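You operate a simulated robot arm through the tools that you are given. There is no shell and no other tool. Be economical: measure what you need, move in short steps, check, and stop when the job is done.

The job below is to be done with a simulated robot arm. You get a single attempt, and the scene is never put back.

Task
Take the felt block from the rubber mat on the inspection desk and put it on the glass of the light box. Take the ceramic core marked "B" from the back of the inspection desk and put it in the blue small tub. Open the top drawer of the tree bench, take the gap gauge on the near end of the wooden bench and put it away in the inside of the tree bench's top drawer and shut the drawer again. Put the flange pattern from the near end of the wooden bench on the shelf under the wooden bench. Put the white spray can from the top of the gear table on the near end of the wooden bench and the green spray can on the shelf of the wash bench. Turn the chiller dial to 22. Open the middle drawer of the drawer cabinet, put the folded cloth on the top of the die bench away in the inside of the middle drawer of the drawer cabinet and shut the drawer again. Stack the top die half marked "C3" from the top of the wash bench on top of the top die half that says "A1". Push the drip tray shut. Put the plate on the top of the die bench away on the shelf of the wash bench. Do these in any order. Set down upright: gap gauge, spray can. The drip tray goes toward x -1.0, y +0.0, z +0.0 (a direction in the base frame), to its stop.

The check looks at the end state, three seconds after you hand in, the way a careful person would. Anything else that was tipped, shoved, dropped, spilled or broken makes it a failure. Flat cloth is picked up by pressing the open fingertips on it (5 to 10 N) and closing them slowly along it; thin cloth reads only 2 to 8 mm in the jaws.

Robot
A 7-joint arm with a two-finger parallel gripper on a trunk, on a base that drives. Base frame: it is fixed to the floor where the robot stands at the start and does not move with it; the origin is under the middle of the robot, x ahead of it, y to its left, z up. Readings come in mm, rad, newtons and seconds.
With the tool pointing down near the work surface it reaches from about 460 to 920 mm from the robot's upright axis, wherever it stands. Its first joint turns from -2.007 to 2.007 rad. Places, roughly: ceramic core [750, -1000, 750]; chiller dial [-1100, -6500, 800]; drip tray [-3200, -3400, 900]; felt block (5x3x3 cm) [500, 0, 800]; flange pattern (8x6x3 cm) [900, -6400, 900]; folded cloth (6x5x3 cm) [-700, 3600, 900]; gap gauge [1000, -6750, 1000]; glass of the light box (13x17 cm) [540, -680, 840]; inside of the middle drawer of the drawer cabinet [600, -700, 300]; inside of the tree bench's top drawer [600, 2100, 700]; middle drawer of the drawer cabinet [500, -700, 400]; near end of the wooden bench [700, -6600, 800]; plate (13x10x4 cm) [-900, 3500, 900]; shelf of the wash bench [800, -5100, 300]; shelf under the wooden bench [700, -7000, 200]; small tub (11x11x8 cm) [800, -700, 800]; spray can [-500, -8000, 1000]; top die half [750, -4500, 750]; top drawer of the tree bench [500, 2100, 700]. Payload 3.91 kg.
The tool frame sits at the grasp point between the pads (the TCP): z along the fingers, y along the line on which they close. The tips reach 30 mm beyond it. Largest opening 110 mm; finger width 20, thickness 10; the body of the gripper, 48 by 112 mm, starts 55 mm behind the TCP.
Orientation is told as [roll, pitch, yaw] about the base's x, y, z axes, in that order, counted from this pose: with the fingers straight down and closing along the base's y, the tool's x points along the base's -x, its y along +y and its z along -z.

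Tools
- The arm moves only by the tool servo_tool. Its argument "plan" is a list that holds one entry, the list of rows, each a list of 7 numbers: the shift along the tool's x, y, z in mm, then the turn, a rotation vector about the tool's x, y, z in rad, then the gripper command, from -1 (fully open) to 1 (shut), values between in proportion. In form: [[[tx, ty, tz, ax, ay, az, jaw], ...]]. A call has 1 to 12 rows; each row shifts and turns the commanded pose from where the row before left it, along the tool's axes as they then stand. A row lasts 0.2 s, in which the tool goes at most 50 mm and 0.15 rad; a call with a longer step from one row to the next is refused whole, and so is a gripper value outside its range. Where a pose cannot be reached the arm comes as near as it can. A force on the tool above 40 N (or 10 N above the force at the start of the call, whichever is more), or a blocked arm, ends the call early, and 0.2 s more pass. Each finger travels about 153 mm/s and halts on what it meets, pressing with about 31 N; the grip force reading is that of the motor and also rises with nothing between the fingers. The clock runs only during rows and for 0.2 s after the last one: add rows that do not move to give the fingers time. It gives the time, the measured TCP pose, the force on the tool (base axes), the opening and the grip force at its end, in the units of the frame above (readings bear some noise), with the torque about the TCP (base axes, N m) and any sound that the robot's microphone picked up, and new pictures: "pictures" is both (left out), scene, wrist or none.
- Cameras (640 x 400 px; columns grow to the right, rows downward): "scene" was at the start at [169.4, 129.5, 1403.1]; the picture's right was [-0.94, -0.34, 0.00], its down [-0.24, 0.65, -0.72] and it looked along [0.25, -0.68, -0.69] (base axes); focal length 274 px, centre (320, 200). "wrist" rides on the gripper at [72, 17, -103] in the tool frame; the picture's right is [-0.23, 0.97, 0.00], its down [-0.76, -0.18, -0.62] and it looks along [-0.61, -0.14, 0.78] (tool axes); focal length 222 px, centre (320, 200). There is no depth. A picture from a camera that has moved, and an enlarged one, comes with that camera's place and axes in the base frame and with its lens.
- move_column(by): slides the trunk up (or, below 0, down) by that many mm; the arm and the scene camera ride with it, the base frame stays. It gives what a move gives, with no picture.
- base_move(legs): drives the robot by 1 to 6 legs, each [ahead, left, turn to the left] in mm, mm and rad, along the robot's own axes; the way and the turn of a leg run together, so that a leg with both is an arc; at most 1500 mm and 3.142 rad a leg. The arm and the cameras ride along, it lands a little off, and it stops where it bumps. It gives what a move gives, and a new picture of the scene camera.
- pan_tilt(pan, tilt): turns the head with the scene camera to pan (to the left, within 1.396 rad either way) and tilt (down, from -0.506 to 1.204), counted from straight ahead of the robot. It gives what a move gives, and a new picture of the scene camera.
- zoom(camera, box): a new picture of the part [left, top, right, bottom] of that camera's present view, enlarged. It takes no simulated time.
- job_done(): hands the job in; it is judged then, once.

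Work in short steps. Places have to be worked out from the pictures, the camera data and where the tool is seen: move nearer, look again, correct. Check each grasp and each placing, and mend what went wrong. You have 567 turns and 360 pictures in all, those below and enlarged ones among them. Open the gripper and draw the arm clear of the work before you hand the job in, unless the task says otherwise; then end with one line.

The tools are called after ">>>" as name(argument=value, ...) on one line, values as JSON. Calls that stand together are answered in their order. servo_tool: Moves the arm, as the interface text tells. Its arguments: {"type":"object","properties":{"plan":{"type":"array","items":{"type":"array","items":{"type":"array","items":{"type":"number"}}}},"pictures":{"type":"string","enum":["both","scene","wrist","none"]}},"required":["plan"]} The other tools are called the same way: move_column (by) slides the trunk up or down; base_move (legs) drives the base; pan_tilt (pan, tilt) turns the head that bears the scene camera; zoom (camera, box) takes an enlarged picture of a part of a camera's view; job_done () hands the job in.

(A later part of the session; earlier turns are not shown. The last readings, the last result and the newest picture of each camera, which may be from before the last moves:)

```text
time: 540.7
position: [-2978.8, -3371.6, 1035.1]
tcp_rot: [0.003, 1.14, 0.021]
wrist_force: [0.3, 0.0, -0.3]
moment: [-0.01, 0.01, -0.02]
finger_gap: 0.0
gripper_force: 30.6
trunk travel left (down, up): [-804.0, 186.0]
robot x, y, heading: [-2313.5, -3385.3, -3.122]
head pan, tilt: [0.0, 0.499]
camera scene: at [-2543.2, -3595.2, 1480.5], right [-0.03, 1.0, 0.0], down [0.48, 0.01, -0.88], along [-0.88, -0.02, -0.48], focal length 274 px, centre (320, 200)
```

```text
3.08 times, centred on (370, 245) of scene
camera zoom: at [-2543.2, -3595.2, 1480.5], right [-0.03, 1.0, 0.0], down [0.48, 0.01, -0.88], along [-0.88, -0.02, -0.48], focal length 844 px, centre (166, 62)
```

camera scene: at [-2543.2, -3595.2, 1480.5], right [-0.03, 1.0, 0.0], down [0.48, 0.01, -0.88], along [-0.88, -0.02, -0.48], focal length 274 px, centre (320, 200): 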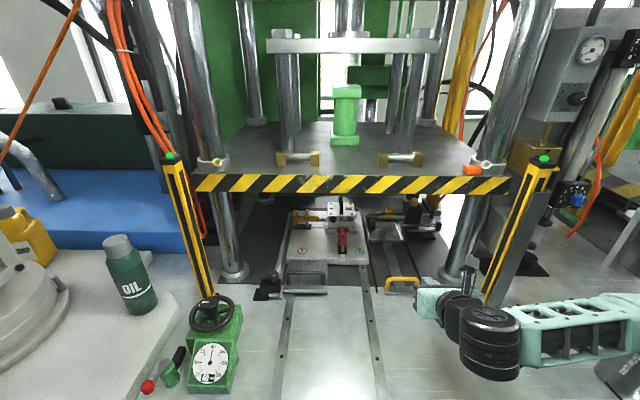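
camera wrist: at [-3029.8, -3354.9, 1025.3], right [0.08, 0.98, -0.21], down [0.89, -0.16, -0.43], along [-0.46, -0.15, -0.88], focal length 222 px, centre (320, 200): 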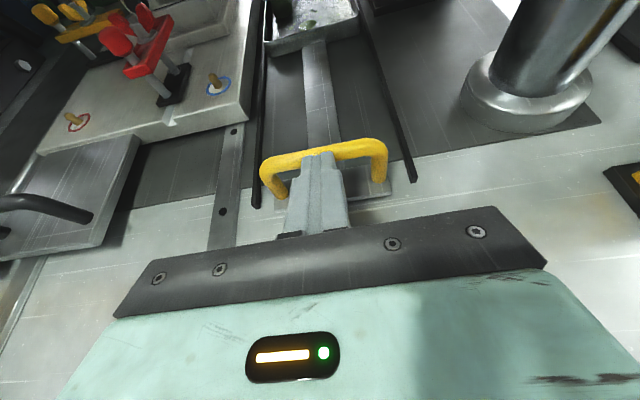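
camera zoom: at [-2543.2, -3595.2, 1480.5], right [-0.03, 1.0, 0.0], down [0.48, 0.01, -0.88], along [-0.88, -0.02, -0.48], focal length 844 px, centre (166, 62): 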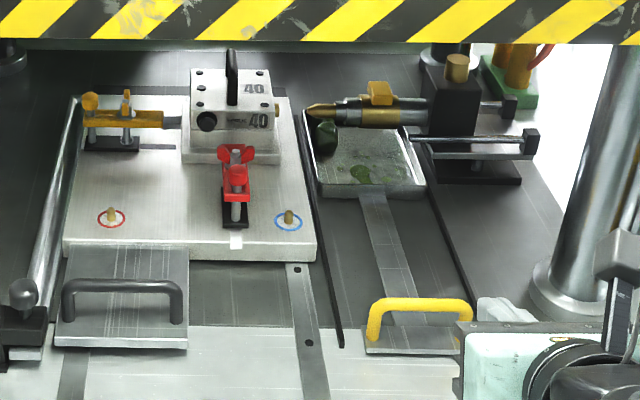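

The tray is fully under the nozzle. Now go for the gap gauge: back out, turn around and drive south to the wooden bench.

>>> base_move(legs=[[-1000, 0, 0], [-850, 0, 0], [0, 0, -1.571], [0, 0, -1.571]])

>>> base_move(legs=[[0, -1100, 0], [0, -1100, 0], [0, -1100, 0]])

```text
time: 557.7
position: [212.8, -3374.5, 1035.9]
tcp_rot: [0.001, 1.14, -3.136]
wrist_force: [-0.5, 0.7, 0.2]
moment: [0.02, 0.01, 0.02]
finger_gap: 0.0
gripper_force: 31.3
trunk travel left (down, up): [-804.0, 186.0]
robot x, y, heading: [-450.6, -3351.4, 0.01]
head pan, tilt: [0.0, 0.499]
camera scene: at [-220.5, -3141.0, 1480.5], right [0.01, -1.0, 0.0], down [-0.48, -0.01, -0.88], along [0.88, 0.01, -0.48], focal length 274 px, centre (320, 200)
```

scene: 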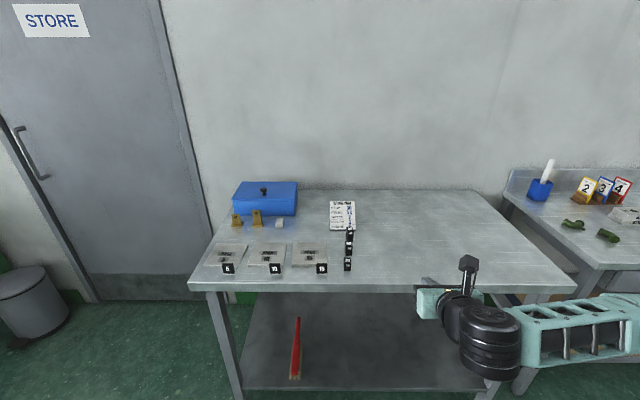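

```text
time: 573.8
position: [255.5, -6663.0, 1034.8]
tcp_rot: [0.001, 1.142, -3.127]
wrist_force: [0.3, -1.1, 1.0]
moment: [0.0, -0.01, 0.02]
finger_gap: 0.1
gripper_force: 30.7
trunk travel left (down, up): [-804.0, 186.0]
robot x, y, heading: [-407.7, -6646.8, 0.022]
head pan, tilt: [0.0, 0.499]
camera scene: at [-181.0, -6434.3, 1480.5], right [0.02, -1.0, 0.0], down [-0.48, -0.01, -0.88], along [0.88, 0.02, -0.48], focal length 274 px, centre (320, 200)
```

scene: 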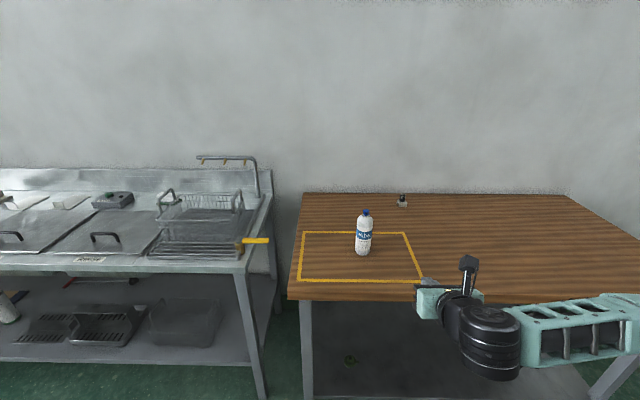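

>>> zoom(camera="scene", box=[380, 185, 425, 220])

>>> servo_tool(plan=[[[0, 0, 0, 0, -0.1427, 0, -0.5], [0, 0, 0, 0, -0.1427, 0, -0.5], [0, 0, 0, 0, -0.1427, 0, -0.5], [0, 0, 0, 0, -0.1427, 0, -0.5], [0, 0, 0, 0, -0.1427, 0, -0.5], [0, 0, 0, 0, -0.1427, 0, -0.5], [0, 0, 0, 0, -0.1427, 0, -0.5], [0, 0, 0, 0, -0.1427, 0, -0.5], [0, 0, -30, 0, 0, 0, -0.5], [0, 0, -30, 0, 0, 0, -0.5], [0, 0, -30, 0, 0, 0, -0.5]]], pictures="none")

>>> base_move(legs=[[470, -110, -0.022]])

```text
11.43 times, centred on (402, 202) of scene
camera zoom: at [-181.0, -6434.3, 1480.5], right [0.02, -1.0, 0.0], down [-0.48, -0.01, -0.88], along [0.88, 0.02, -0.48], focal length 3133 px, centre (-623, 171)
```

zoom: 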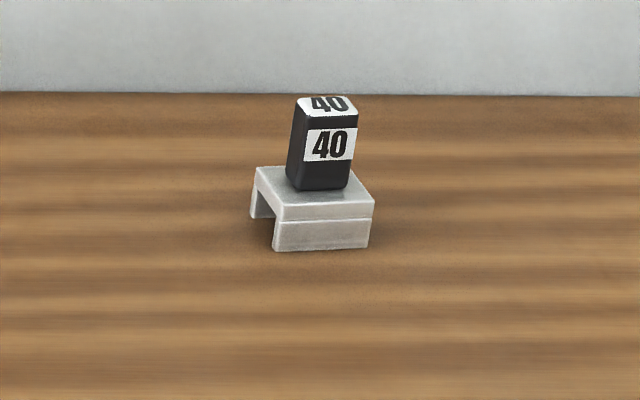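

```text
time: 576.2
position: [255.6, -6662.4, 1123.7]
tcp_rot: [-0.001, -0.003, -3.128]
wrist_force: [0.8, 0.1, 0.3]
moment: [0.02, 0.04, -0.02]
finger_gap: 82.7
gripper_force: 0.0
trunk travel left (down, up): [-804.0, 186.0]
robot x, y, heading: [-410.4, -6643.6, 0.023]
head pan, tilt: [0.0, 0.499]
```

```text
time: 579.0
position: [719.2, -6788.8, 1124.8]
tcp_rot: [0.0, -0.002, 3.128]
wrist_force: [-0.9, -0.2, -0.2]
moment: [0.02, 0.0, 0.01]
finger_gap: 82.6
gripper_force: 0.1
trunk travel left (down, up): [-804.0, 186.0]
robot x, y, heading: [58.0, -6751.6, -0.009]
head pan, tilt: [0.0, 0.499]
camera scene: at [290.0, -6547.1, 1480.5], right [-0.01, -1.0, 0.0], down [-0.48, 0.0, -0.88], along [0.88, -0.01, -0.48], focal length 274 px, centre (320, 200)
```

scene: 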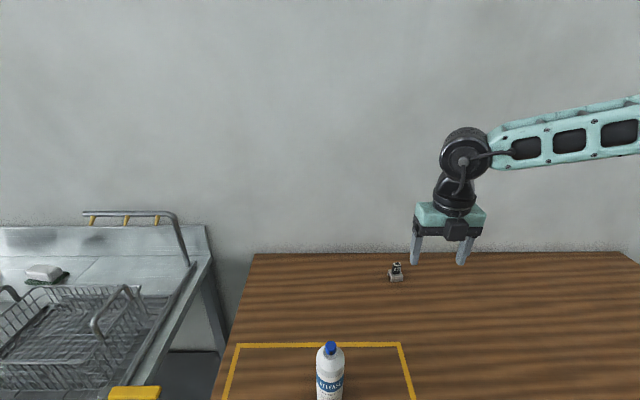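

The gauge (bridge base with a black "40" block) is at about (918, -6790). Move above it and look.

>>> servo_tool(plan=[[[45, 0, 0, 0, 0, 0, -0.3], [45, 0, 0, 0, 0, 0, -0.3], [45, 0, 15, 0, 0, 0, -0.3], [25, 0, 40, 0, 0, 0, -0.3], [0, 0, 45, 0, 0, 0, -0.3], [0, 0, 45, 0, 0, 0, -0.3], [0, 0, 0, 0, 0, 0, -0.3]]], pictures="wrist")

```text
time: 580.6
position: [879.8, -6790.1, 980.0]
tcp_rot: [0.001, -0.001, 3.127]
wrist_force: [0.5, -0.6, 0.1]
moment: [0.02, 0.0, 0.02]
finger_gap: 71.6
gripper_force: 0.0
trunk travel left (down, up): [-804.0, 186.0]
robot x, y, heading: [55.5, -6749.3, -0.006]
head pan, tilt: [0.0, 0.499]
camera wrist: at [953.9, -6808.3, 1082.9], right [-0.24, -0.97, 0.0], down [-0.76, 0.19, 0.62], along [-0.61, 0.15, -0.78], focal length 222 px, centre (320, 200)
```

wrist: 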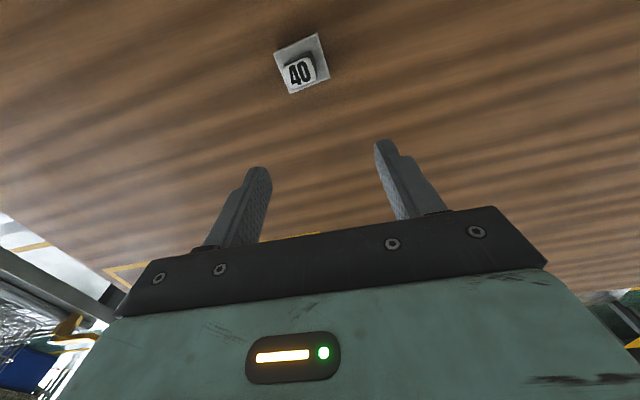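

>>> base_move(legs=[[40, 0, 0.008]])

>>> servo_tool(plan=[[[12, 0, 10, 0, 0, -0.08, -0.3], [0, 0, 20, 0, 0, 0, -0.3], [0, 0, 0, 0, 0, 0, -0.3]]], pictures="wrist")

>>> zoom(camera="wrist", box=[250, 60, 400, 180])

```text
time: 581.5
position: [920.4, -6783.9, 980.8]
tcp_rot: [-0.001, -0.003, 3.134]
wrist_force: [-0.3, 0.1, -1.1]
moment: [0.02, -0.01, -0.01]
finger_gap: 71.6
gripper_force: 0.1
trunk travel left (down, up): [-804.0, 186.0]
robot x, y, heading: [98.4, -6750.3, 0.001]
head pan, tilt: [0.0, 0.499]
camera scene: at [328.5, -6545.3, 1480.5], right [0.0, -1.0, 0.0], down [-0.48, 0.0, -0.88], along [0.88, 0.0, -0.48], focal length 274 px, centre (320, 200)
```

scene: 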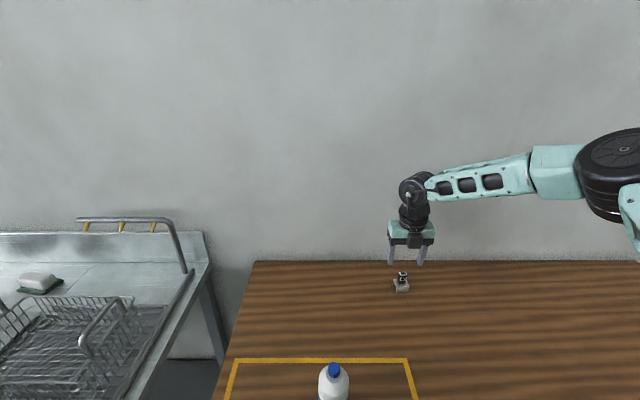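

```text
time: 582.3
position: [933.6, -6785.0, 950.6]
tcp_rot: [-0.001, -0.001, -3.068]
wrist_force: [0.5, 0.3, 0.4]
moment: [-0.01, 0.03, 0.02]
finger_gap: 71.7
gripper_force: 0.0
trunk travel left (down, up): [-804.0, 186.0]
robot x, y, heading: [96.4, -6750.6, -0.0]
head pan, tilt: [0.0, 0.499]
camera wrist: at [1008.4, -6795.3, 1053.1], right [-0.15, -0.99, 0.0], down [-0.77, 0.12, 0.62], along [-0.62, 0.1, -0.78], focal length 222 px, centre (320, 200)
```

wrist: 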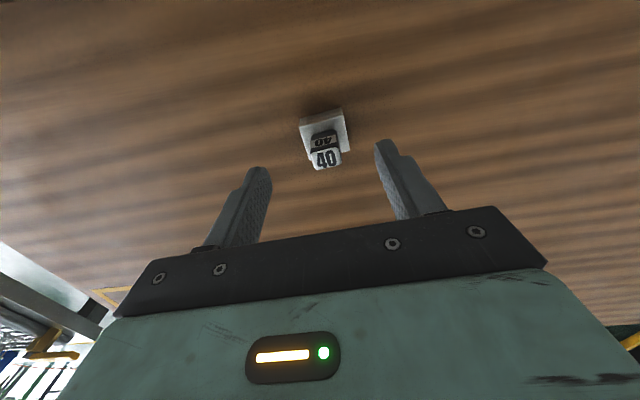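

```text
3.33 times, centred on (325, 120) of wrist
camera zoom: at [1008.4, -6795.3, 1053.1], right [-0.15, -0.99, 0.0], down [-0.77, 0.12, 0.62], along [-0.62, 0.1, -0.78], focal length 740 px, centre (303, 467)
```

zoom: 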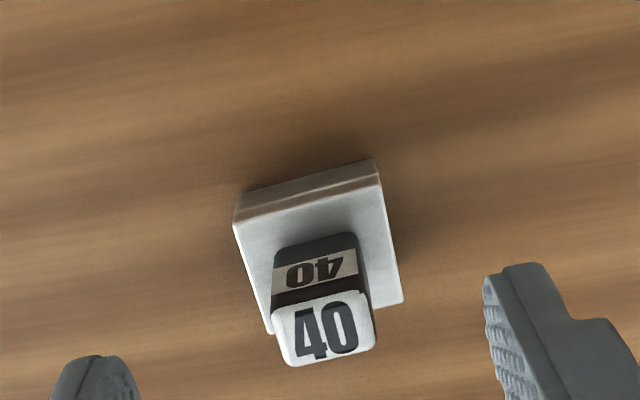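

Block top is at (930, -6786, 905). Descend so tips straddle the block just above its base and close.

>>> servo_tool(plan=[[[-3.5, 1, 15, 0, 0, 0, -0.2], [0, 0, 15, 0, 0, 0, -0.2], [0, 0, 7, 0, 0, 0, -0.2], [0, 0, 0, 0, 0, 0, 0.2], [0, 0, 0, 0, 0, 0, 0.6], [0, 0, 0, 0, 0, 0, 1], [0, 0, 0, 0, 0, 0, 1]]], pictures="wrist")

```text
time: 583.9
position: [929.0, -6784.0, 912.1]
tcp_rot: [-0.002, -0.002, -3.068]
wrist_force: [0.5, 0.1, 0.2]
moment: [0.01, -0.03, 0.0]
finger_gap: 20.9
gripper_force: 30.7
trunk travel left (down, up): [-804.0, 186.0]
robot x, y, heading: [92.9, -6752.0, -0.002]
head pan, tilt: [0.0, 0.499]
camera wrist: at [1004.0, -6796.3, 1016.5], right [-0.15, -0.99, 0.0], down [-0.77, 0.12, 0.62], along [-0.62, 0.1, -0.78], focal length 222 px, centre (320, 200)
```

wrist: 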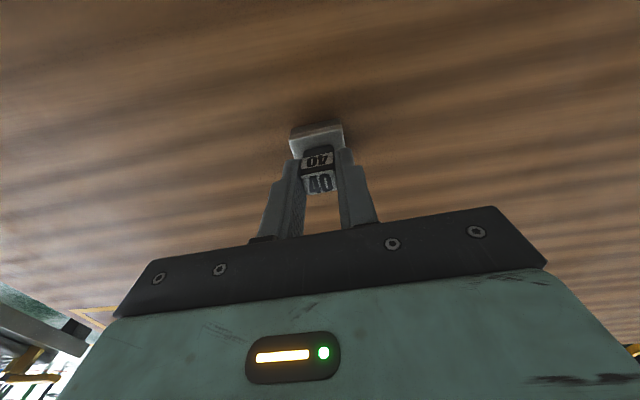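

Gripped at 21 mm. Lift and check.

>>> servo_tool(plan=[[[0, 0, -15, 0, 0, 0, 1], [0, 0, -40, 0, 0, 0, 1], [0, 0, -45, 0, 0, 0, 1], [0, 0, -45, 0, 0, 0, 1], [-45, 0, -20, 0, 0, 0, 1], [-45, 0, 0, 0, 0, 0, 1], [-45, 0, 0, 0, 0, 0, 1], [-45, 0, 0, 0, 0, 0, 1], [0, 0, 0, 0, 0, 0, 1]]], pictures="wrist")

```text
time: 585.9
position: [747.7, -6797.7, 1079.0]
tcp_rot: [0.0, 0.0, -3.068]
wrist_force: [0.7, 0.2, -1.7]
moment: [-0.01, 0.02, -0.01]
finger_gap: 21.1
gripper_force: 30.6
trunk travel left (down, up): [-804.0, 186.0]
robot x, y, heading: [98.7, -6753.7, 0.001]
head pan, tilt: [0.0, 0.499]
camera wrist: at [823.6, -6809.1, 1181.9], right [-0.16, -0.99, 0.0], down [-0.77, 0.12, 0.62], along [-0.62, 0.1, -0.78], focal length 222 px, centre (320, 200)
```

wrist: 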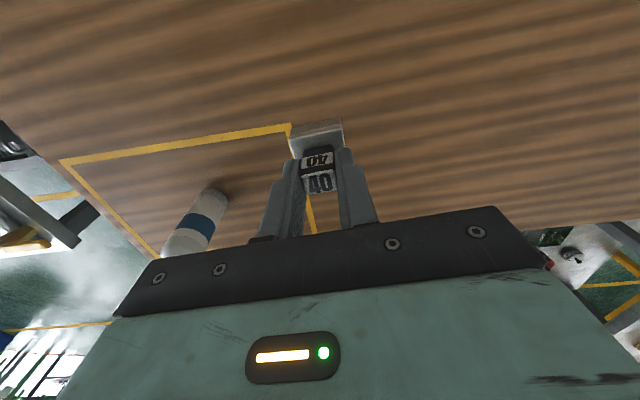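

Gauge is held. Back off and drive north in stages toward the tree bench.

>>> base_move(legs=[[-520, 0, 0], [0, 1450, 0], [0, 1450, 0]])

```text
time: 602.8
position: [214.9, -3848.1, 1079.2]
tcp_rot: [0.0, -0.002, -3.057]
wrist_force: [-0.1, -0.2, -0.1]
moment: [-0.01, 0.0, -0.04]
finger_gap: 21.0
gripper_force: 30.9
trunk travel left (down, up): [-804.0, 186.0]
robot x, y, heading: [-438.5, -3810.4, 0.02]
head pan, tilt: [0.0, 0.499]
camera scene: at [-208.1, -3601.9, 1480.5], right [0.02, -1.0, 0.0], down [-0.48, -0.01, -0.88], along [0.88, 0.01, -0.48], focal length 274 px, centre (320, 200)
```

scene: 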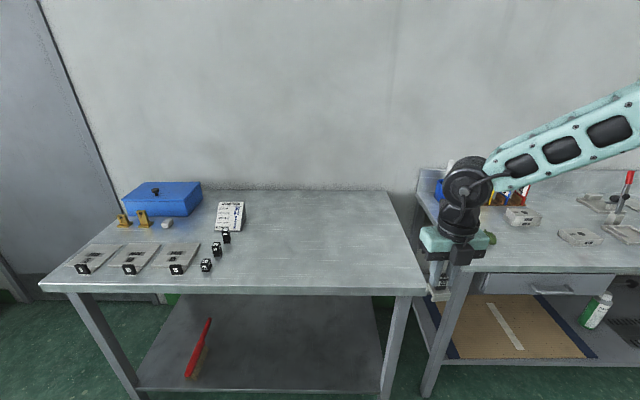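

>>> base_move(legs=[[-60, 1450, -0.03], [0, 1450, -0.01]])

>>> base_move(legs=[[0, 1450, -0.02], [0, 1350, -0.01]])

>>> pan_tilt(pan=0.0, tilt=0.85)

```text
time: 616.8
position: [117.9, -944.1, 1078.8]
tcp_rot: [0.0, -0.002, -3.06]
wrist_force: [-0.8, -0.6, -0.5]
moment: [-0.03, 0.03, -0.01]
finger_gap: 20.9
gripper_force: 31.0
trunk travel left (down, up): [-804.0, 186.0]
robot x, y, heading: [-531.1, -903.7, 0.008]
head pan, tilt: [0.0, 0.499]
camera scene: at [-304.5, -696.1, 1480.5], right [0.01, -1.0, 0.0], down [-0.48, 0.0, -0.88], along [0.88, 0.01, -0.48], focal length 274 px, centre (320, 200)
```

scene: 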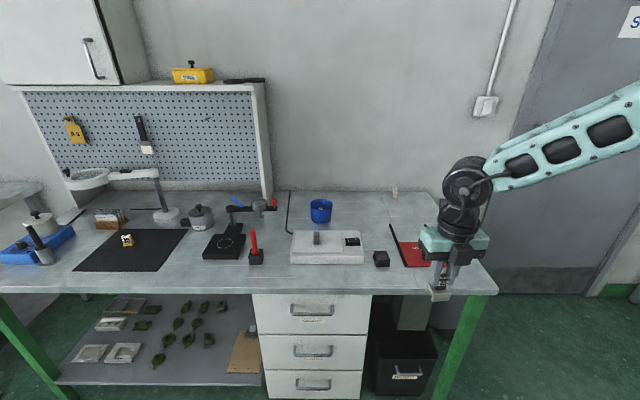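

```text
time: 630.2
position: [104.9, 1811.3, 1079.2]
tcp_rot: [0.001, -0.002, -3.079]
wrist_force: [0.7, 0.2, 0.0]
moment: [-0.01, 0.02, -0.02]
finger_gap: 20.9
gripper_force: 30.9
trunk travel left (down, up): [-804.0, 186.0]
robot x, y, heading: [-544.3, 1861.6, -0.009]
head pan, tilt: [0.0, 0.499]
camera scene: at [-312.3, 2068.7, 1480.5], right [-0.01, -1.0, 0.0], down [-0.48, 0.0, -0.88], along [0.88, -0.01, -0.48], focal length 274 px, centre (320, 200)
```

scene: 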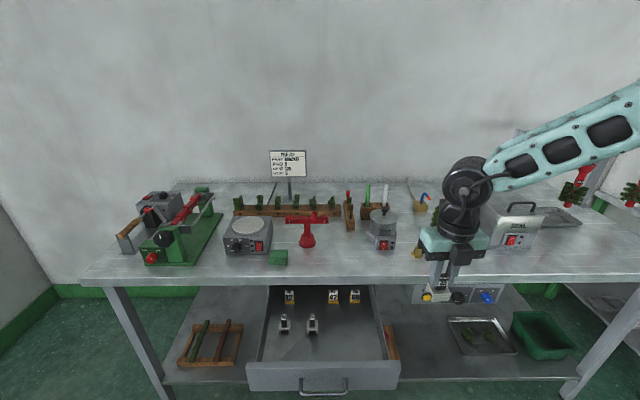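

```text
time: 631.1
position: [104.7, 1811.5, 1079.1]
tcp_rot: [0.002, -0.002, -3.08]
wrist_force: [0.3, -0.5, -0.8]
moment: [-0.01, 0.04, 0.01]
finger_gap: 20.8
gripper_force: 31.1
trunk travel left (down, up): [-804.0, 186.0]
robot x, y, heading: [-545.0, 1865.2, -0.011]
head pan, tilt: [0.0, 0.85]
camera scene: at [-325.1, 2068.8, 1450.6], right [-0.01, -1.0, 0.0], down [-0.75, 0.01, -0.66], along [0.66, -0.01, -0.75], focal length 274 px, centre (320, 200)
```

scene: 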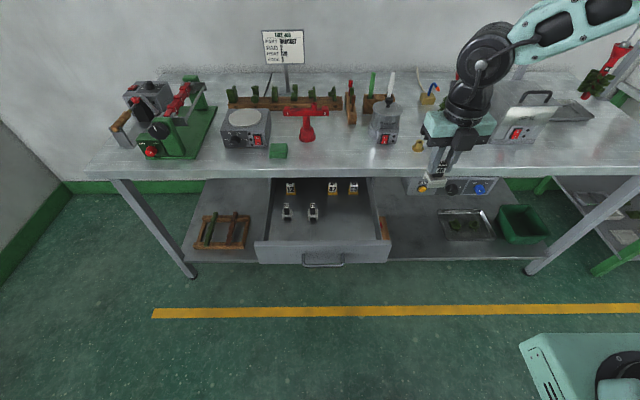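

>>> zoom(camera="scene", box=[250, 170, 400, 270])

```text
4.00 times, centred on (325, 220) of scene
camera zoom: at [-325.1, 2068.8, 1450.6], right [-0.01, -1.0, 0.0], down [-0.75, 0.01, -0.66], along [0.66, -0.01, -0.75], focal length 1097 px, centre (300, 120)
```

zoom: 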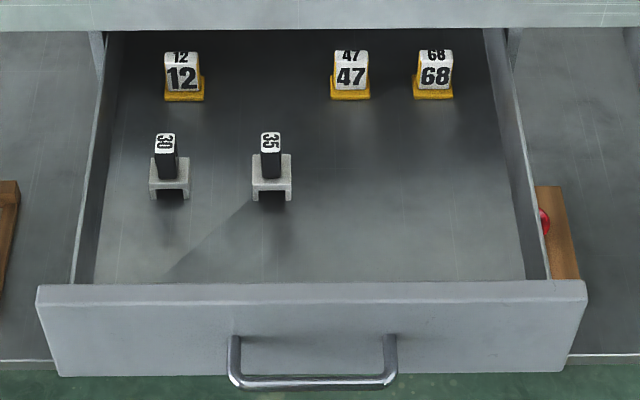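

The drawer floor has gauges "30" and "35" in front; I'll set gauge "40" to the right, near (185, 2000). Position the base and yaw the tool 90° so the camera stays clear of the bench edge.

>>> base_move(legs=[[70, 185, 0.01]])

>>> servo_tool(plan=[[[0, 0, 0, 0, 0, -0.1365, 1], [0, 0, 0, 0, 0, -0.1365, 1], [0, 0, 0, 0, 0, -0.1365, 1], [0, 0, 0, 0, 0, -0.1365, 1], [0, 0, 0, 0, 0, -0.1365, 1], [0, 0, 0, 0, 0, -0.1365, 1], [0, 0, 0, 0, 0, -0.1365, 1], [0, 0, 0, 0, 0, -0.1365, 1], [0, 0, 0, 0, 0, -0.1365, 1], [0, 0, 0, 0, 0, -0.1365, 1], [0, 0, 0, 0, 0, -0.1365, 1], [0, 0, 0, 0, 0, 0, 1]]], pictures="both")

```text
time: 632.7
position: [176.5, 2006.6, 1080.1]
tcp_rot: [0.001, -0.002, -3.066]
wrist_force: [-0.1, 0.2, -1.7]
moment: [0.0, 0.05, 0.01]
finger_gap: 21.1
gripper_force: 31.3
trunk travel left (down, up): [-804.0, 186.0]
robot x, y, heading: [-479.3, 2048.5, 0.004]
head pan, tilt: [0.0, 0.85]
camera scene: at [-258.1, 2257.9, 1450.5], right [0.0, -1.0, 0.0], down [-0.75, 0.0, -0.66], along [0.66, 0.0, -0.75], focal length 274 px, centre (320, 200)
```

scene: 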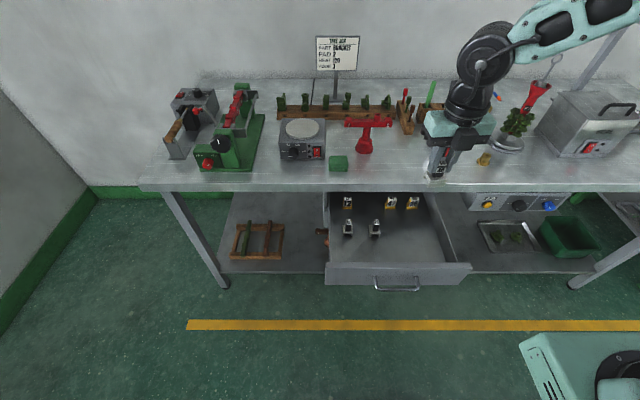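

```text
time: 635.3
position: [176.0, 2006.1, 1079.4]
tcp_rot: [-0.002, -0.002, -1.563]
wrist_force: [-0.2, 1.2, -1.9]
moment: [-0.05, 0.0, 0.03]
finger_gap: 20.8
gripper_force: 31.4
trunk travel left (down, up): [-804.0, 186.0]
robot x, y, heading: [-476.7, 2051.2, 0.008]
head pan, tilt: [0.0, 0.85]
camera scene: at [-258.1, 2258.0, 1450.5], right [0.0, -1.0, 0.0], down [-0.75, 0.0, -0.66], along [0.66, 0.0, -0.75], focal length 274 px, centre (320, 200)
camera wrist: at [192.9, 2079.0, 1181.9], right [0.98, -0.22, 0.0], down [-0.17, -0.76, 0.62], along [-0.14, -0.61, -0.78], focal length 222 px, centre (320, 200)
```

scene: 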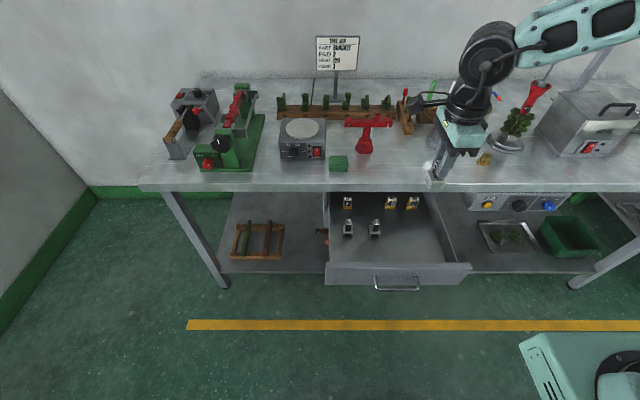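
wrist: 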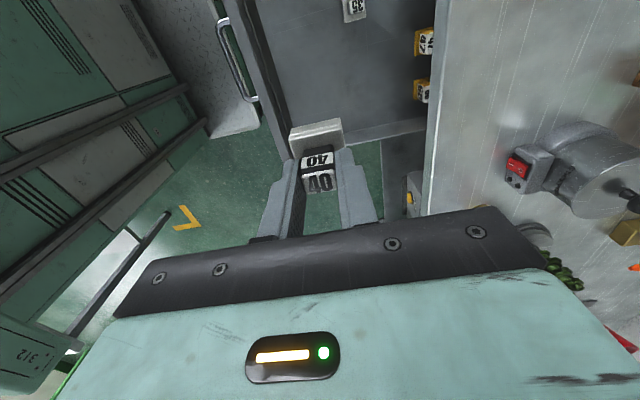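

All clear: gauge 35 is at (241, 2083), walls well away. Shift 10 mm in x and lower into the drawer.

>>> servo_tool(plan=[[[0, 10, 30, 0, 0, 0, 1], [0, 0, 45, 0, 0, 0, 1], [0, 0, 45, 0, 0, 0, 1], [0, 0, 45, 0, 0, 0, 1], [0, 0, 45, 0, 0, 0, 1], [0, 0, 20, 0, 0, 0, 1], [0, 0, 0, 0, 0, 0, 1]]], pictures="both")

```text
time: 636.9
position: [185.8, 2007.1, 848.4]
tcp_rot: [-0.002, -0.001, -1.564]
wrist_force: [1.4, 0.1, -0.9]
moment: [0.01, 0.01, 0.0]
finger_gap: 20.8
gripper_force: 31.7
trunk travel left (down, up): [-804.0, 186.0]
robot x, y, heading: [-478.5, 2049.7, 0.007]
head pan, tilt: [0.0, 0.85]
camera scene: at [-258.1, 2258.0, 1450.5], right [0.0, -1.0, 0.0], down [-0.75, 0.0, -0.66], along [0.66, 0.0, -0.75], focal length 274 px, centre (320, 200)
camera wrist: at [203.9, 2079.3, 951.4], right [0.98, -0.22, 0.0], down [-0.17, -0.76, 0.62], along [-0.14, -0.61, -0.78], focal length 222 px, centre (320, 200)
```

scene: 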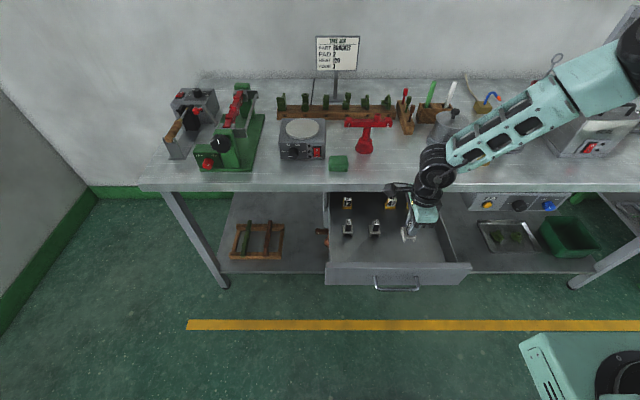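
wrist: 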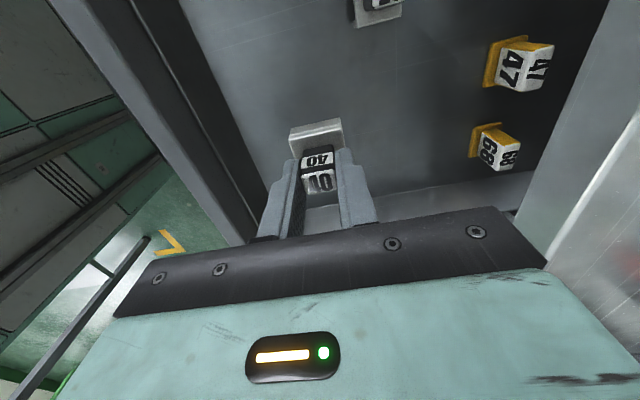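

>>> servo_tool(plan=[[[0, 0, 15, 0, 0, 0, 1], [0, 0, 12, 0, 0, 0, 1], [0, 0, 8, 0, 0, 0, 1], [0, 0, 5, 0, 0, 0, 1], [0, 0, 4, 0, 0, 0, 1], [0, 0, 3, 0, 0, 0, 1], [0, 0, 3, 0, 0, 0, 1], [0, 0, 3, 0, 0, 0, 1]]], pictures="wrist")

```text
time: 638.7
position: [184.9, 2007.8, 795.8]
tcp_rot: [-0.002, -0.002, -1.565]
wrist_force: [-0.7, -1.3, -0.8]
moment: [0.01, -0.04, 0.0]
finger_gap: 21.1
gripper_force: 31.3
trunk travel left (down, up): [-804.0, 186.0]
robot x, y, heading: [-473.7, 2051.5, 0.004]
head pan, tilt: [0.0, 0.85]
camera wrist: at [203.4, 2079.9, 899.2], right [0.98, -0.22, 0.0], down [-0.17, -0.76, 0.62], along [-0.14, -0.61, -0.78], focal length 222 px, centre (320, 200)
```

wrist: 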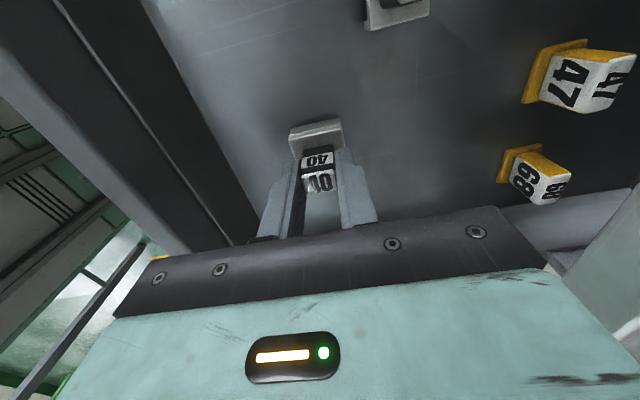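

>>> servo_tool(plan=[[[0, 0, 3, 0, 0, 0, 1], [0, 0, 3, 0, 0, 0, 1], [0, 0, 3, 0, 0, 0, 1], [0, 0, 3, 0, 0, 0, 1], [0, 0, 2, 0, 0, 0, 1], [0, 0, 2, 0, 0, 0, 1], [0, 0, 2, 0, 0, 0, 1], [0, 0, 2, 0, 0, 0, 1]]], pictures="wrist")

```text
time: 640.5
position: [189.5, 2006.1, 779.3]
tcp_rot: [0.006, -0.001, -1.565]
wrist_force: [0.0, -2.6, 22.1]
moment: [-0.14, 0.3, 0.01]
finger_gap: 21.1
gripper_force: 30.8
trunk travel left (down, up): [-804.0, 186.0]
robot x, y, heading: [-478.5, 2047.8, -0.003]
head pan, tilt: [0.0, 0.85]
stopped in row 8: the force on the tool passed its limit (the readings are from after the stop); the commanded pose is now the measured one
camera wrist: at [205.9, 2079.7, 883.3], right [0.98, -0.22, 0.01], down [-0.18, -0.76, 0.62], along [-0.13, -0.61, -0.78], focal length 222 px, centre (320, 200)
```

wrist: 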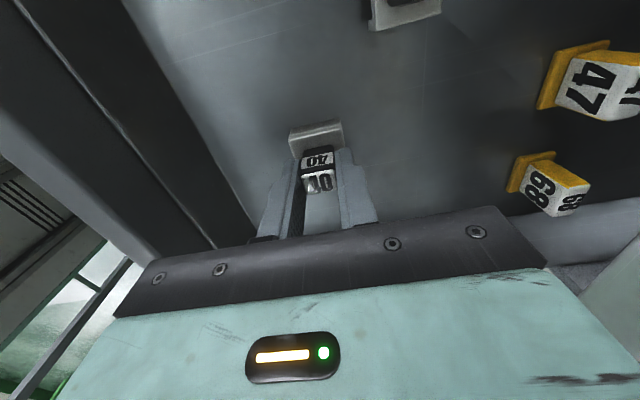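

Contact with the drawer floor. Relax, open a little, and rise.

>>> servo_tool(plan=[[[0, 0, -2, 0, 0, 0, 1], [0, 0, 0, 0, 0, 0, 0.6], [0, 0, 0, 0, 0, 0, 0.2], [0, 0, 0, 0, 0, 0, 0.2], [0, 0, -20, 0, 0, 0, 0.2], [0, 0, -40, 0, 0, 0, 0.2], [0, 0, -45, 0, 0, 0, 0.2], [0, 0, -45, 0, 0, 0, 0.2], [0, 0, -45, 0, 0, 0, 0.2], [0, 0, -45, 0, 0, 0, 0.2]]], pictures="both")

>>> zoom(camera="scene", box=[320, 185, 480, 290])

```text
time: 642.7
position: [189.1, 2006.4, 1017.7]
tcp_rot: [0.003, -0.001, -1.563]
wrist_force: [0.3, -0.2, -0.1]
moment: [-0.01, -0.01, -0.02]
finger_gap: 44.0
gripper_force: 0.0
trunk travel left (down, up): [-804.0, 186.0]
robot x, y, heading: [-477.6, 2048.1, 0.004]
head pan, tilt: [0.0, 0.85]
camera scene: at [-257.6, 2258.0, 1450.4], right [0.0, -1.0, 0.0], down [-0.75, 0.0, -0.66], along [0.66, 0.0, -0.75], focal length 274 px, centre (320, 200)
camera wrist: at [206.5, 2080.1, 1121.6], right [0.98, -0.22, 0.0], down [-0.17, -0.76, 0.62], along [-0.14, -0.61, -0.78], focal length 222 px, centre (320, 200)
```

scene: 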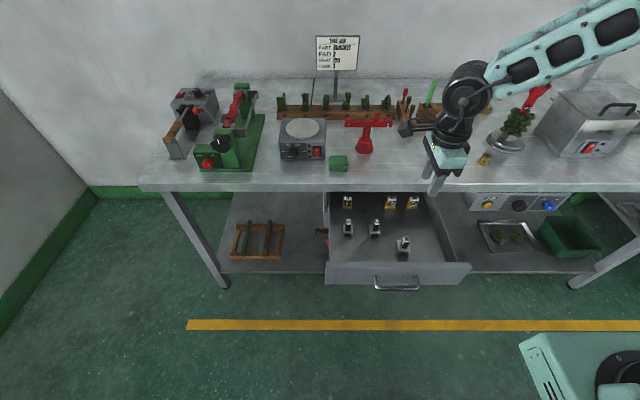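
wrist: 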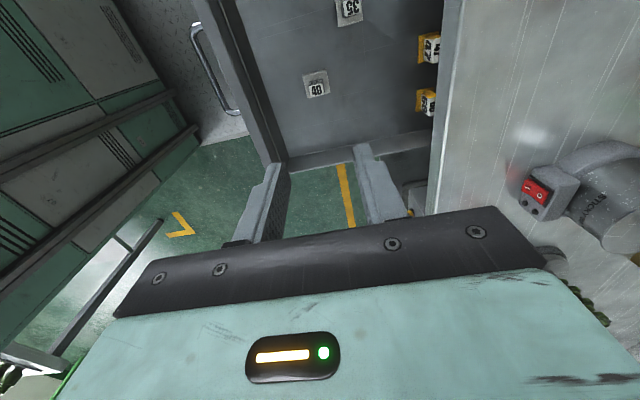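

```text
3.81 times, centred on (400, 238) of scene
camera zoom: at [-257.6, 2258.0, 1450.4], right [0.0, -1.0, 0.0], down [-0.75, 0.0, -0.66], along [0.66, 0.0, -0.75], focal length 1044 px, centre (15, 57)
```

zoom: 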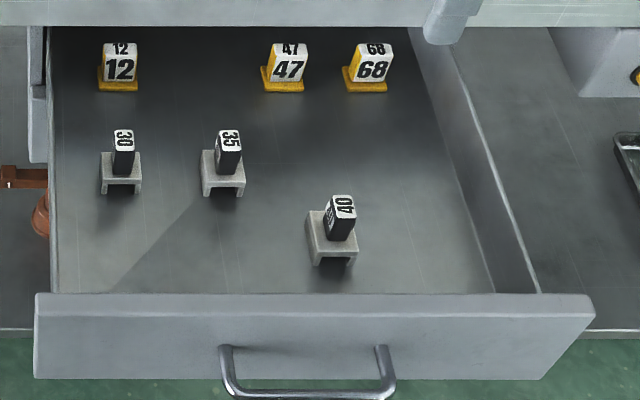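

Gauge 40 stands upright in the drawer. Back off and turn the tool to point forward for pushing the drawer shut.

>>> base_move(legs=[[-190, 0, 0]])

>>> servo_tool(plan=[[[0, 0, 0, 0, 0, 0.143, 1], [0, 0, 0, 0, 0, 0.143, 1], [0, 0, 0, 0, 0, 0.143, 1], [0, 0, 0, 0, 0, 0.143, 1], [0, 0, 0, 0, 0, 0.143, 1], [0, 0, 0, 0, 0, 0.143, 1], [0, 0, 0, 0, 0, 0.143, 1], [0, 0, 0, 0, 0, 0.143, 1], [0, 0, 0, 0, 0, 0.143, 1], [0, 0, 0, 0, 0, 0.143, 1], [0, 0, 0, 0, 0, 0.143, 1]]], pictures="none")

>>> servo_tool(plan=[[[0, 0, 0, 0, 0.145, 0, 1], [0, 0, 0, 0, 0.145, 0, 1], [0, 0, 0, 0, 0.145, 0, 1], [0, 0, 0, 0, 0.145, 0, 1], [0, 0, 0, 0, 0.145, 0, 1], [0, 0, 0, 0, 0.145, 0, 1], [0, 0, 0, 0, 0.145, 0, 1], [0, 0, 0, 0, 0.145, 0, 1], [0, 0, 0, 0, 0.145, 0, 1], [0, 0, 0, 0, 0.145, 0, 1], [0, 0, 0, 0, 0, 0, 1]]], pictures="scene")

```text
time: 644.2
position: [-2.8, 2004.4, 1017.1]
tcp_rot: [0.004, -0.002, -1.566]
wrist_force: [-0.4, 0.3, 0.0]
moment: [-0.02, 0.0, 0.0]
finger_gap: 44.0
gripper_force: 0.1
trunk travel left (down, up): [-804.0, 186.0]
robot x, y, heading: [-667.7, 2049.8, -0.0]
head pan, tilt: [0.0, 0.85]
camera scene: at [-449.9, 2257.0, 1450.5], right [0.0, -1.0, 0.0], down [-0.75, 0.0, -0.66], along [0.66, 0.0, -0.75], focal length 274 px, centre (320, 200)
```

scene: 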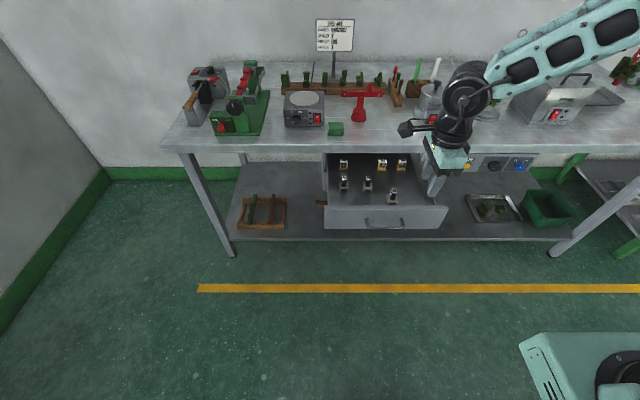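

```text
time: 646.6
position: [-3.5, 2005.3, 1017.8]
tcp_rot: [0.003, 0.004, -3.14]
wrist_force: [0.0, 0.0, 0.0]
moment: [-0.03, -0.02, 0.02]
finger_gap: 0.0
gripper_force: 30.9
trunk travel left (down, up): [-804.0, 186.0]
robot x, y, heading: [-669.1, 2048.4, 0.006]
head pan, tilt: [0.0, 0.85]
```

```text
time: 649.0
position: [-4.3, 2006.1, 1018.8]
tcp_rot: [0.012, 1.456, -3.128]
wrist_force: [0.8, 0.7, -0.8]
moment: [0.02, 0.0, 0.0]
finger_gap: 0.0
gripper_force: 30.9
trunk travel left (down, up): [-804.0, 186.0]
robot x, y, heading: [-670.5, 2050.4, -0.002]
head pan, tilt: [0.0, 0.85]
camera scene: at [-450.1, 2257.0, 1450.5], right [0.0, -1.0, 0.0], down [-0.75, 0.0, -0.66], along [0.66, 0.0, -0.75], focal length 274 px, centre (320, 200)
```

scene: 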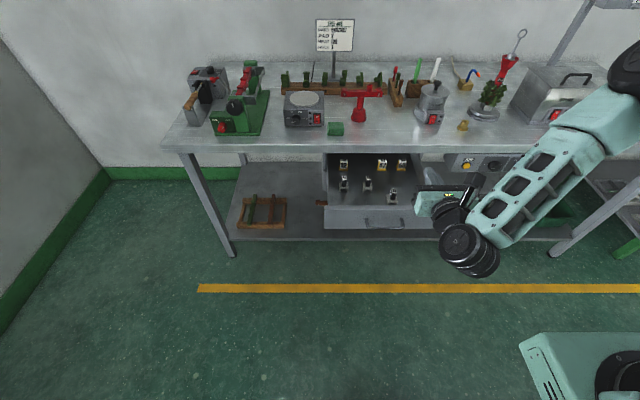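

Move to the drawer's centre line, back slightly, and lower to panel height above the handle.

>>> servo_tool(plan=[[[0, -25, -20, 0, 0, 0, 1], [0, -24, -20, 0, 0, 0, 1], [0, 0, 0, 0, 0, 0, 1]]], pictures="none")

>>> move_column(by=-216)

>>> servo_tool(plan=[[[0, 0, 0, 0, 0, 0, 1]]], pictures="both")

```text
time: 649.8
position: [-43.5, 2053.8, 1024.3]
tcp_rot: [0.005, 1.454, -3.134]
wrist_force: [0.3, 0.1, 0.3]
moment: [0.01, 0.03, 0.01]
finger_gap: 0.1
gripper_force: 31.0
trunk travel left (down, up): [-804.0, 186.0]
robot x, y, heading: [-668.5, 2051.7, 0.008]
head pan, tilt: [0.0, 0.85]
```

```text
time: 652.1
position: [-42.9, 2054.2, 806.9]
tcp_rot: [0.009, 1.455, -3.13]
wrist_force: [0.8, -0.4, 0.3]
moment: [0.02, 0.0, -0.02]
finger_gap: 0.0
gripper_force: 31.0
trunk travel left (down, up): [-588.0, 402.0]
robot x, y, heading: [-669.5, 2049.9, 0.009]
head pan, tilt: [0.0, 0.85]
```

```text
time: 652.5
position: [-42.6, 2053.0, 807.7]
tcp_rot: [0.006, 1.452, -3.131]
wrist_force: [-0.2, -0.5, 0.8]
moment: [-0.01, 0.0, 0.0]
finger_gap: 0.0
gripper_force: 31.3
trunk travel left (down, up): [-588.0, 402.0]
robot x, y, heading: [-668.4, 2048.6, -0.001]
head pan, tilt: [0.0, 0.85]
camera scene: at [-450.1, 2257.0, 1234.5], right [0.0, -1.0, 0.0], down [-0.75, 0.0, -0.66], along [0.66, 0.0, -0.75], focal length 274 px, centre (320, 200)
camera wrist: at [-136.1, 2036.4, 891.1], right [-0.02, -0.97, -0.22], down [-0.71, 0.17, -0.68], along [0.71, 0.14, -0.69], focal length 222 px, centre (320, 200)
```

scene: 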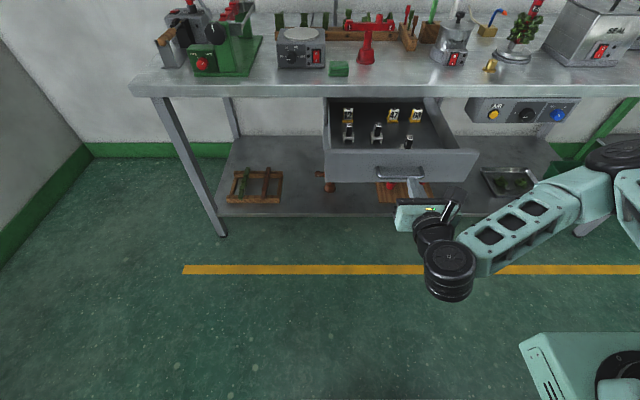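
wrist: 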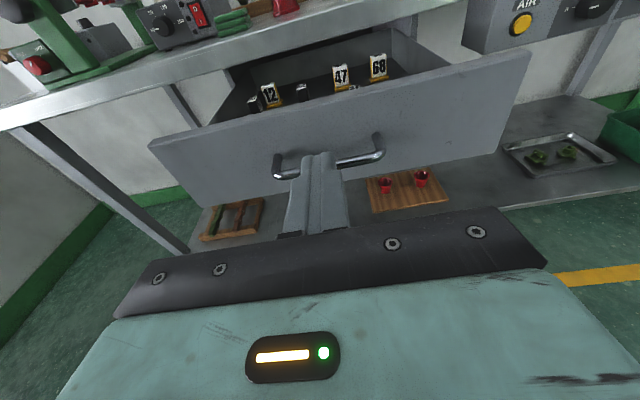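

Lower 12 mm to hit the panel safely below its top edge, then push forward.

>>> move_column(by=-12)

>>> servo_tool(plan=[[[2.3, 0, 20, 0, 0, 0, 1], [2.3, 0, 20, 0, 0, 0, 1], [2.3, 0, 20, 0, 0, 0, 1], [2.3, 0, 20, 0, 0, 0, 1], [2.9, 0, 25, 0, 0, 0, 1], [2.9, 0, 25, 0, 0, 0, 1], [2.9, 0, 25, 0, 0, 0, 1], [2.9, 0, 25, 0, 0, 0, 1]]], pictures="both")

```text
time: 653.1
position: [-44.4, 2052.6, 794.6]
tcp_rot: [0.007, 1.453, -3.128]
wrist_force: [-0.1, 0.1, -0.5]
moment: [-0.01, -0.01, 0.01]
finger_gap: 0.0
gripper_force: 30.7
trunk travel left (down, up): [-576.0, 414.0]
robot x, y, heading: [-670.1, 2049.8, -0.001]
head pan, tilt: [0.0, 0.85]
```

```text
time: 654.9
position: [138.7, 2053.6, 794.4]
tcp_rot: [0.01, 1.454, -3.128]
wrist_force: [-0.4, -0.8, 0.1]
moment: [-0.04, -0.03, 0.01]
finger_gap: 0.0
gripper_force: 31.1
trunk travel left (down, up): [-576.0, 414.0]
robot x, y, heading: [-668.1, 2051.8, 0.004]
head pan, tilt: [0.0, 0.85]
camera scene: at [-450.1, 2257.0, 1222.5], right [0.0, -1.0, 0.0], down [-0.75, 0.0, -0.66], along [0.66, 0.0, -0.75], focal length 274 px, centre (320, 200)
camera wrist: at [46.2, 2036.9, 878.0], right [-0.02, -0.97, -0.22], down [-0.71, 0.17, -0.68], along [0.71, 0.14, -0.69], focal length 222 px, centre (320, 200)
```

scene: 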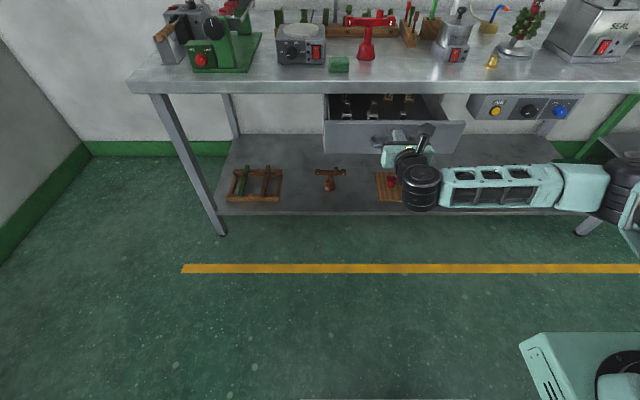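
wrist: 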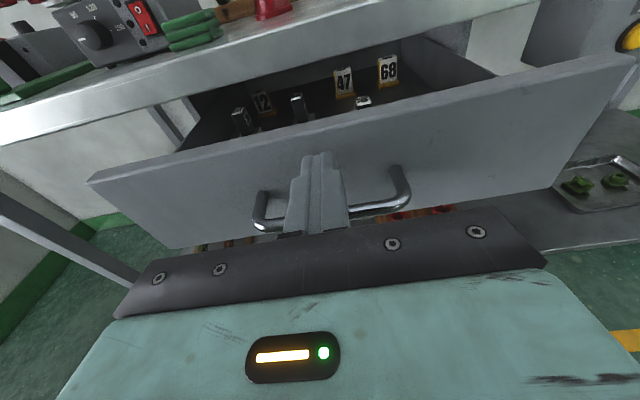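

The drawer closes with the gauges steady. Retract the arm 100 mm, drive 110 mm, then finish the push by arm at a gentle pace.

>>> servo_tool(plan=[[[-4.6, 0, -40, 0, 0, 0, 1], [-4.6, 0, -40, 0, 0, 0, 1], [-3.4, 0, -30, 0, 0, 0, 1], [0, 0, 0, 0, 0, 0, 1]]], pictures="none")

>>> base_move(legs=[[95, 0, 0]])

>>> servo_tool(plan=[[[1.7, 0, 15, 0, 0, 0, 1], [1.7, 0, 15, 0, 0, 0, 1], [1.7, 0, 15, 0, 0, 0, 1], [1.7, 0, 15, 0, 0, 0, 1], [1.7, 0, 15, 0, 0, 0, 1], [1.7, 0, 15, 0, 0, 0, 1], [1.7, 0, 15, 0, 0, 0, 1], [1.7, 0, 15, 0, 0, 0, 1], [1.7, 0, 15, 0, 0, 0, 1], [1.7, 0, 15, 0, 0, 0, 1]]], pictures="wrist")

```text
time: 655.9
position: [28.1, 2054.7, 797.6]
tcp_rot: [0.065, 1.465, -3.071]
wrist_force: [0.2, -0.4, -0.1]
moment: [-0.03, 0.01, -0.04]
finger_gap: 0.2
gripper_force: 30.8
trunk travel left (down, up): [-576.0, 414.0]
robot x, y, heading: [-670.3, 2049.5, 0.002]
head pan, tilt: [0.0, 0.85]
```

```text
time: 657.0
position: [124.2, 2051.8, 795.8]
tcp_rot: [0.083, 1.461, -3.059]
wrist_force: [0.1, -0.5, -0.3]
moment: [0.01, -0.02, 0.01]
finger_gap: 0.0
gripper_force: 31.1
trunk travel left (down, up): [-576.0, 414.0]
robot x, y, heading: [-570.4, 2053.1, 0.007]
head pan, tilt: [0.0, 0.85]
camera scene: at [-355.2, 2256.9, 1222.5], right [0.0, -1.0, 0.0], down [-0.75, 0.0, -0.66], along [0.66, 0.0, -0.75], focal length 274 px, centre (320, 200)
```

scene: 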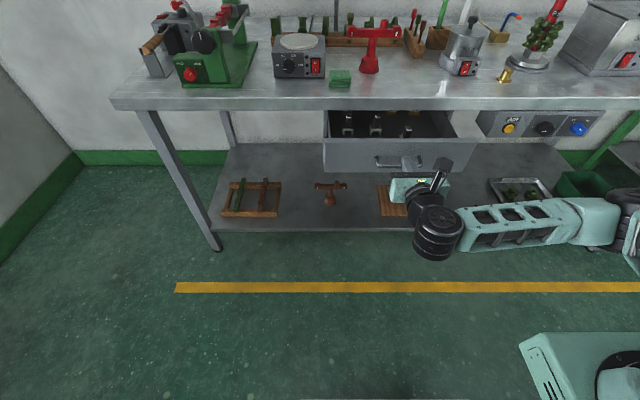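

```text
time: 659.2
position: [275.4, 2051.8, 796.3]
tcp_rot: [0.073, 1.46, -3.066]
wrist_force: [-0.2, -0.1, -1.0]
moment: [0.0, -0.02, 0.01]
finger_gap: 0.0
gripper_force: 31.7
trunk travel left (down, up): [-576.0, 414.0]
robot x, y, heading: [-574.1, 2052.8, 0.005]
head pan, tilt: [0.0, 0.85]
camera wrist: at [181.8, 2036.0, 879.7], right [-0.02, -0.98, -0.22], down [-0.7, 0.17, -0.69], along [0.71, 0.14, -0.69], focal length 222 px, centre (320, 200)
```

wrist: 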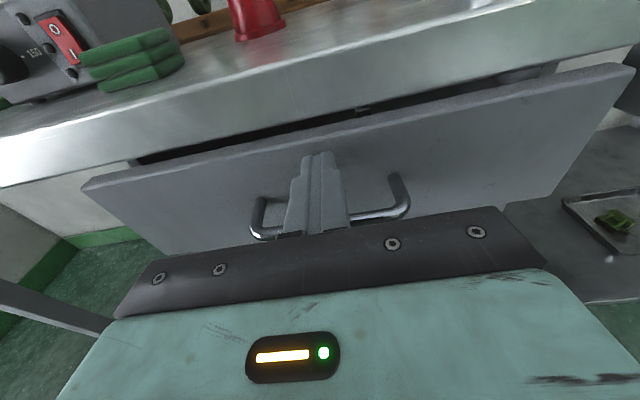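

>>> servo_tool(plan=[[[1.4, 0, 12, 0, 0, 0, 1], [1.4, 0, 12, 0, 0, 0, 1], [1.2, 0, 10, 0, 0, 0, 1], [0.9, 0, 8, 0, 0, 0, 1], [0.7, 0, 6, 0, 0, 0, 1], [0.6, 0, 5, 0, 0, 0, 1]]], pictures="both")

```text
time: 660.4
position: [315.9, 2051.6, 795.7]
tcp_rot: [0.077, 1.458, -3.061]
wrist_force: [-22.0, -4.4, 6.6]
moment: [0.06, -0.3, -0.19]
finger_gap: 0.2
gripper_force: 31.4
trunk travel left (down, up): [-576.0, 414.0]
robot x, y, heading: [-575.7, 2047.6, 0.0]
head pan, tilt: [0.0, 0.85]
stopped in row 5: the force on the tool passed its limit (the readings are from after the stop); the commanded pose is now the measured one
camera scene: at [-356.7, 2256.4, 1222.9], right [0.0, -1.0, 0.0], down [-0.75, 0.0, -0.66], along [0.66, 0.0, -0.75], focal length 274 px, centre (320, 200)
camera wrist: at [223.3, 2036.3, 879.6], right [-0.02, -0.98, -0.22], down [-0.7, 0.17, -0.69], along [0.71, 0.14, -0.69], focal length 222 px, centre (320, 200)
```

scene: 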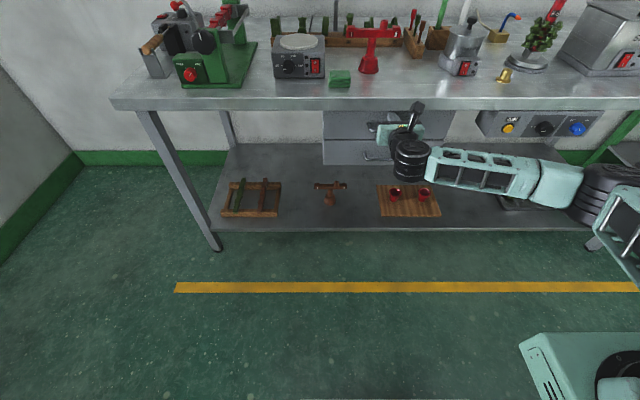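
wrist: 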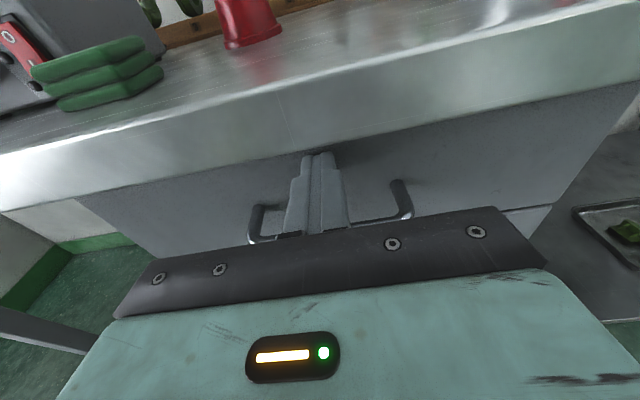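

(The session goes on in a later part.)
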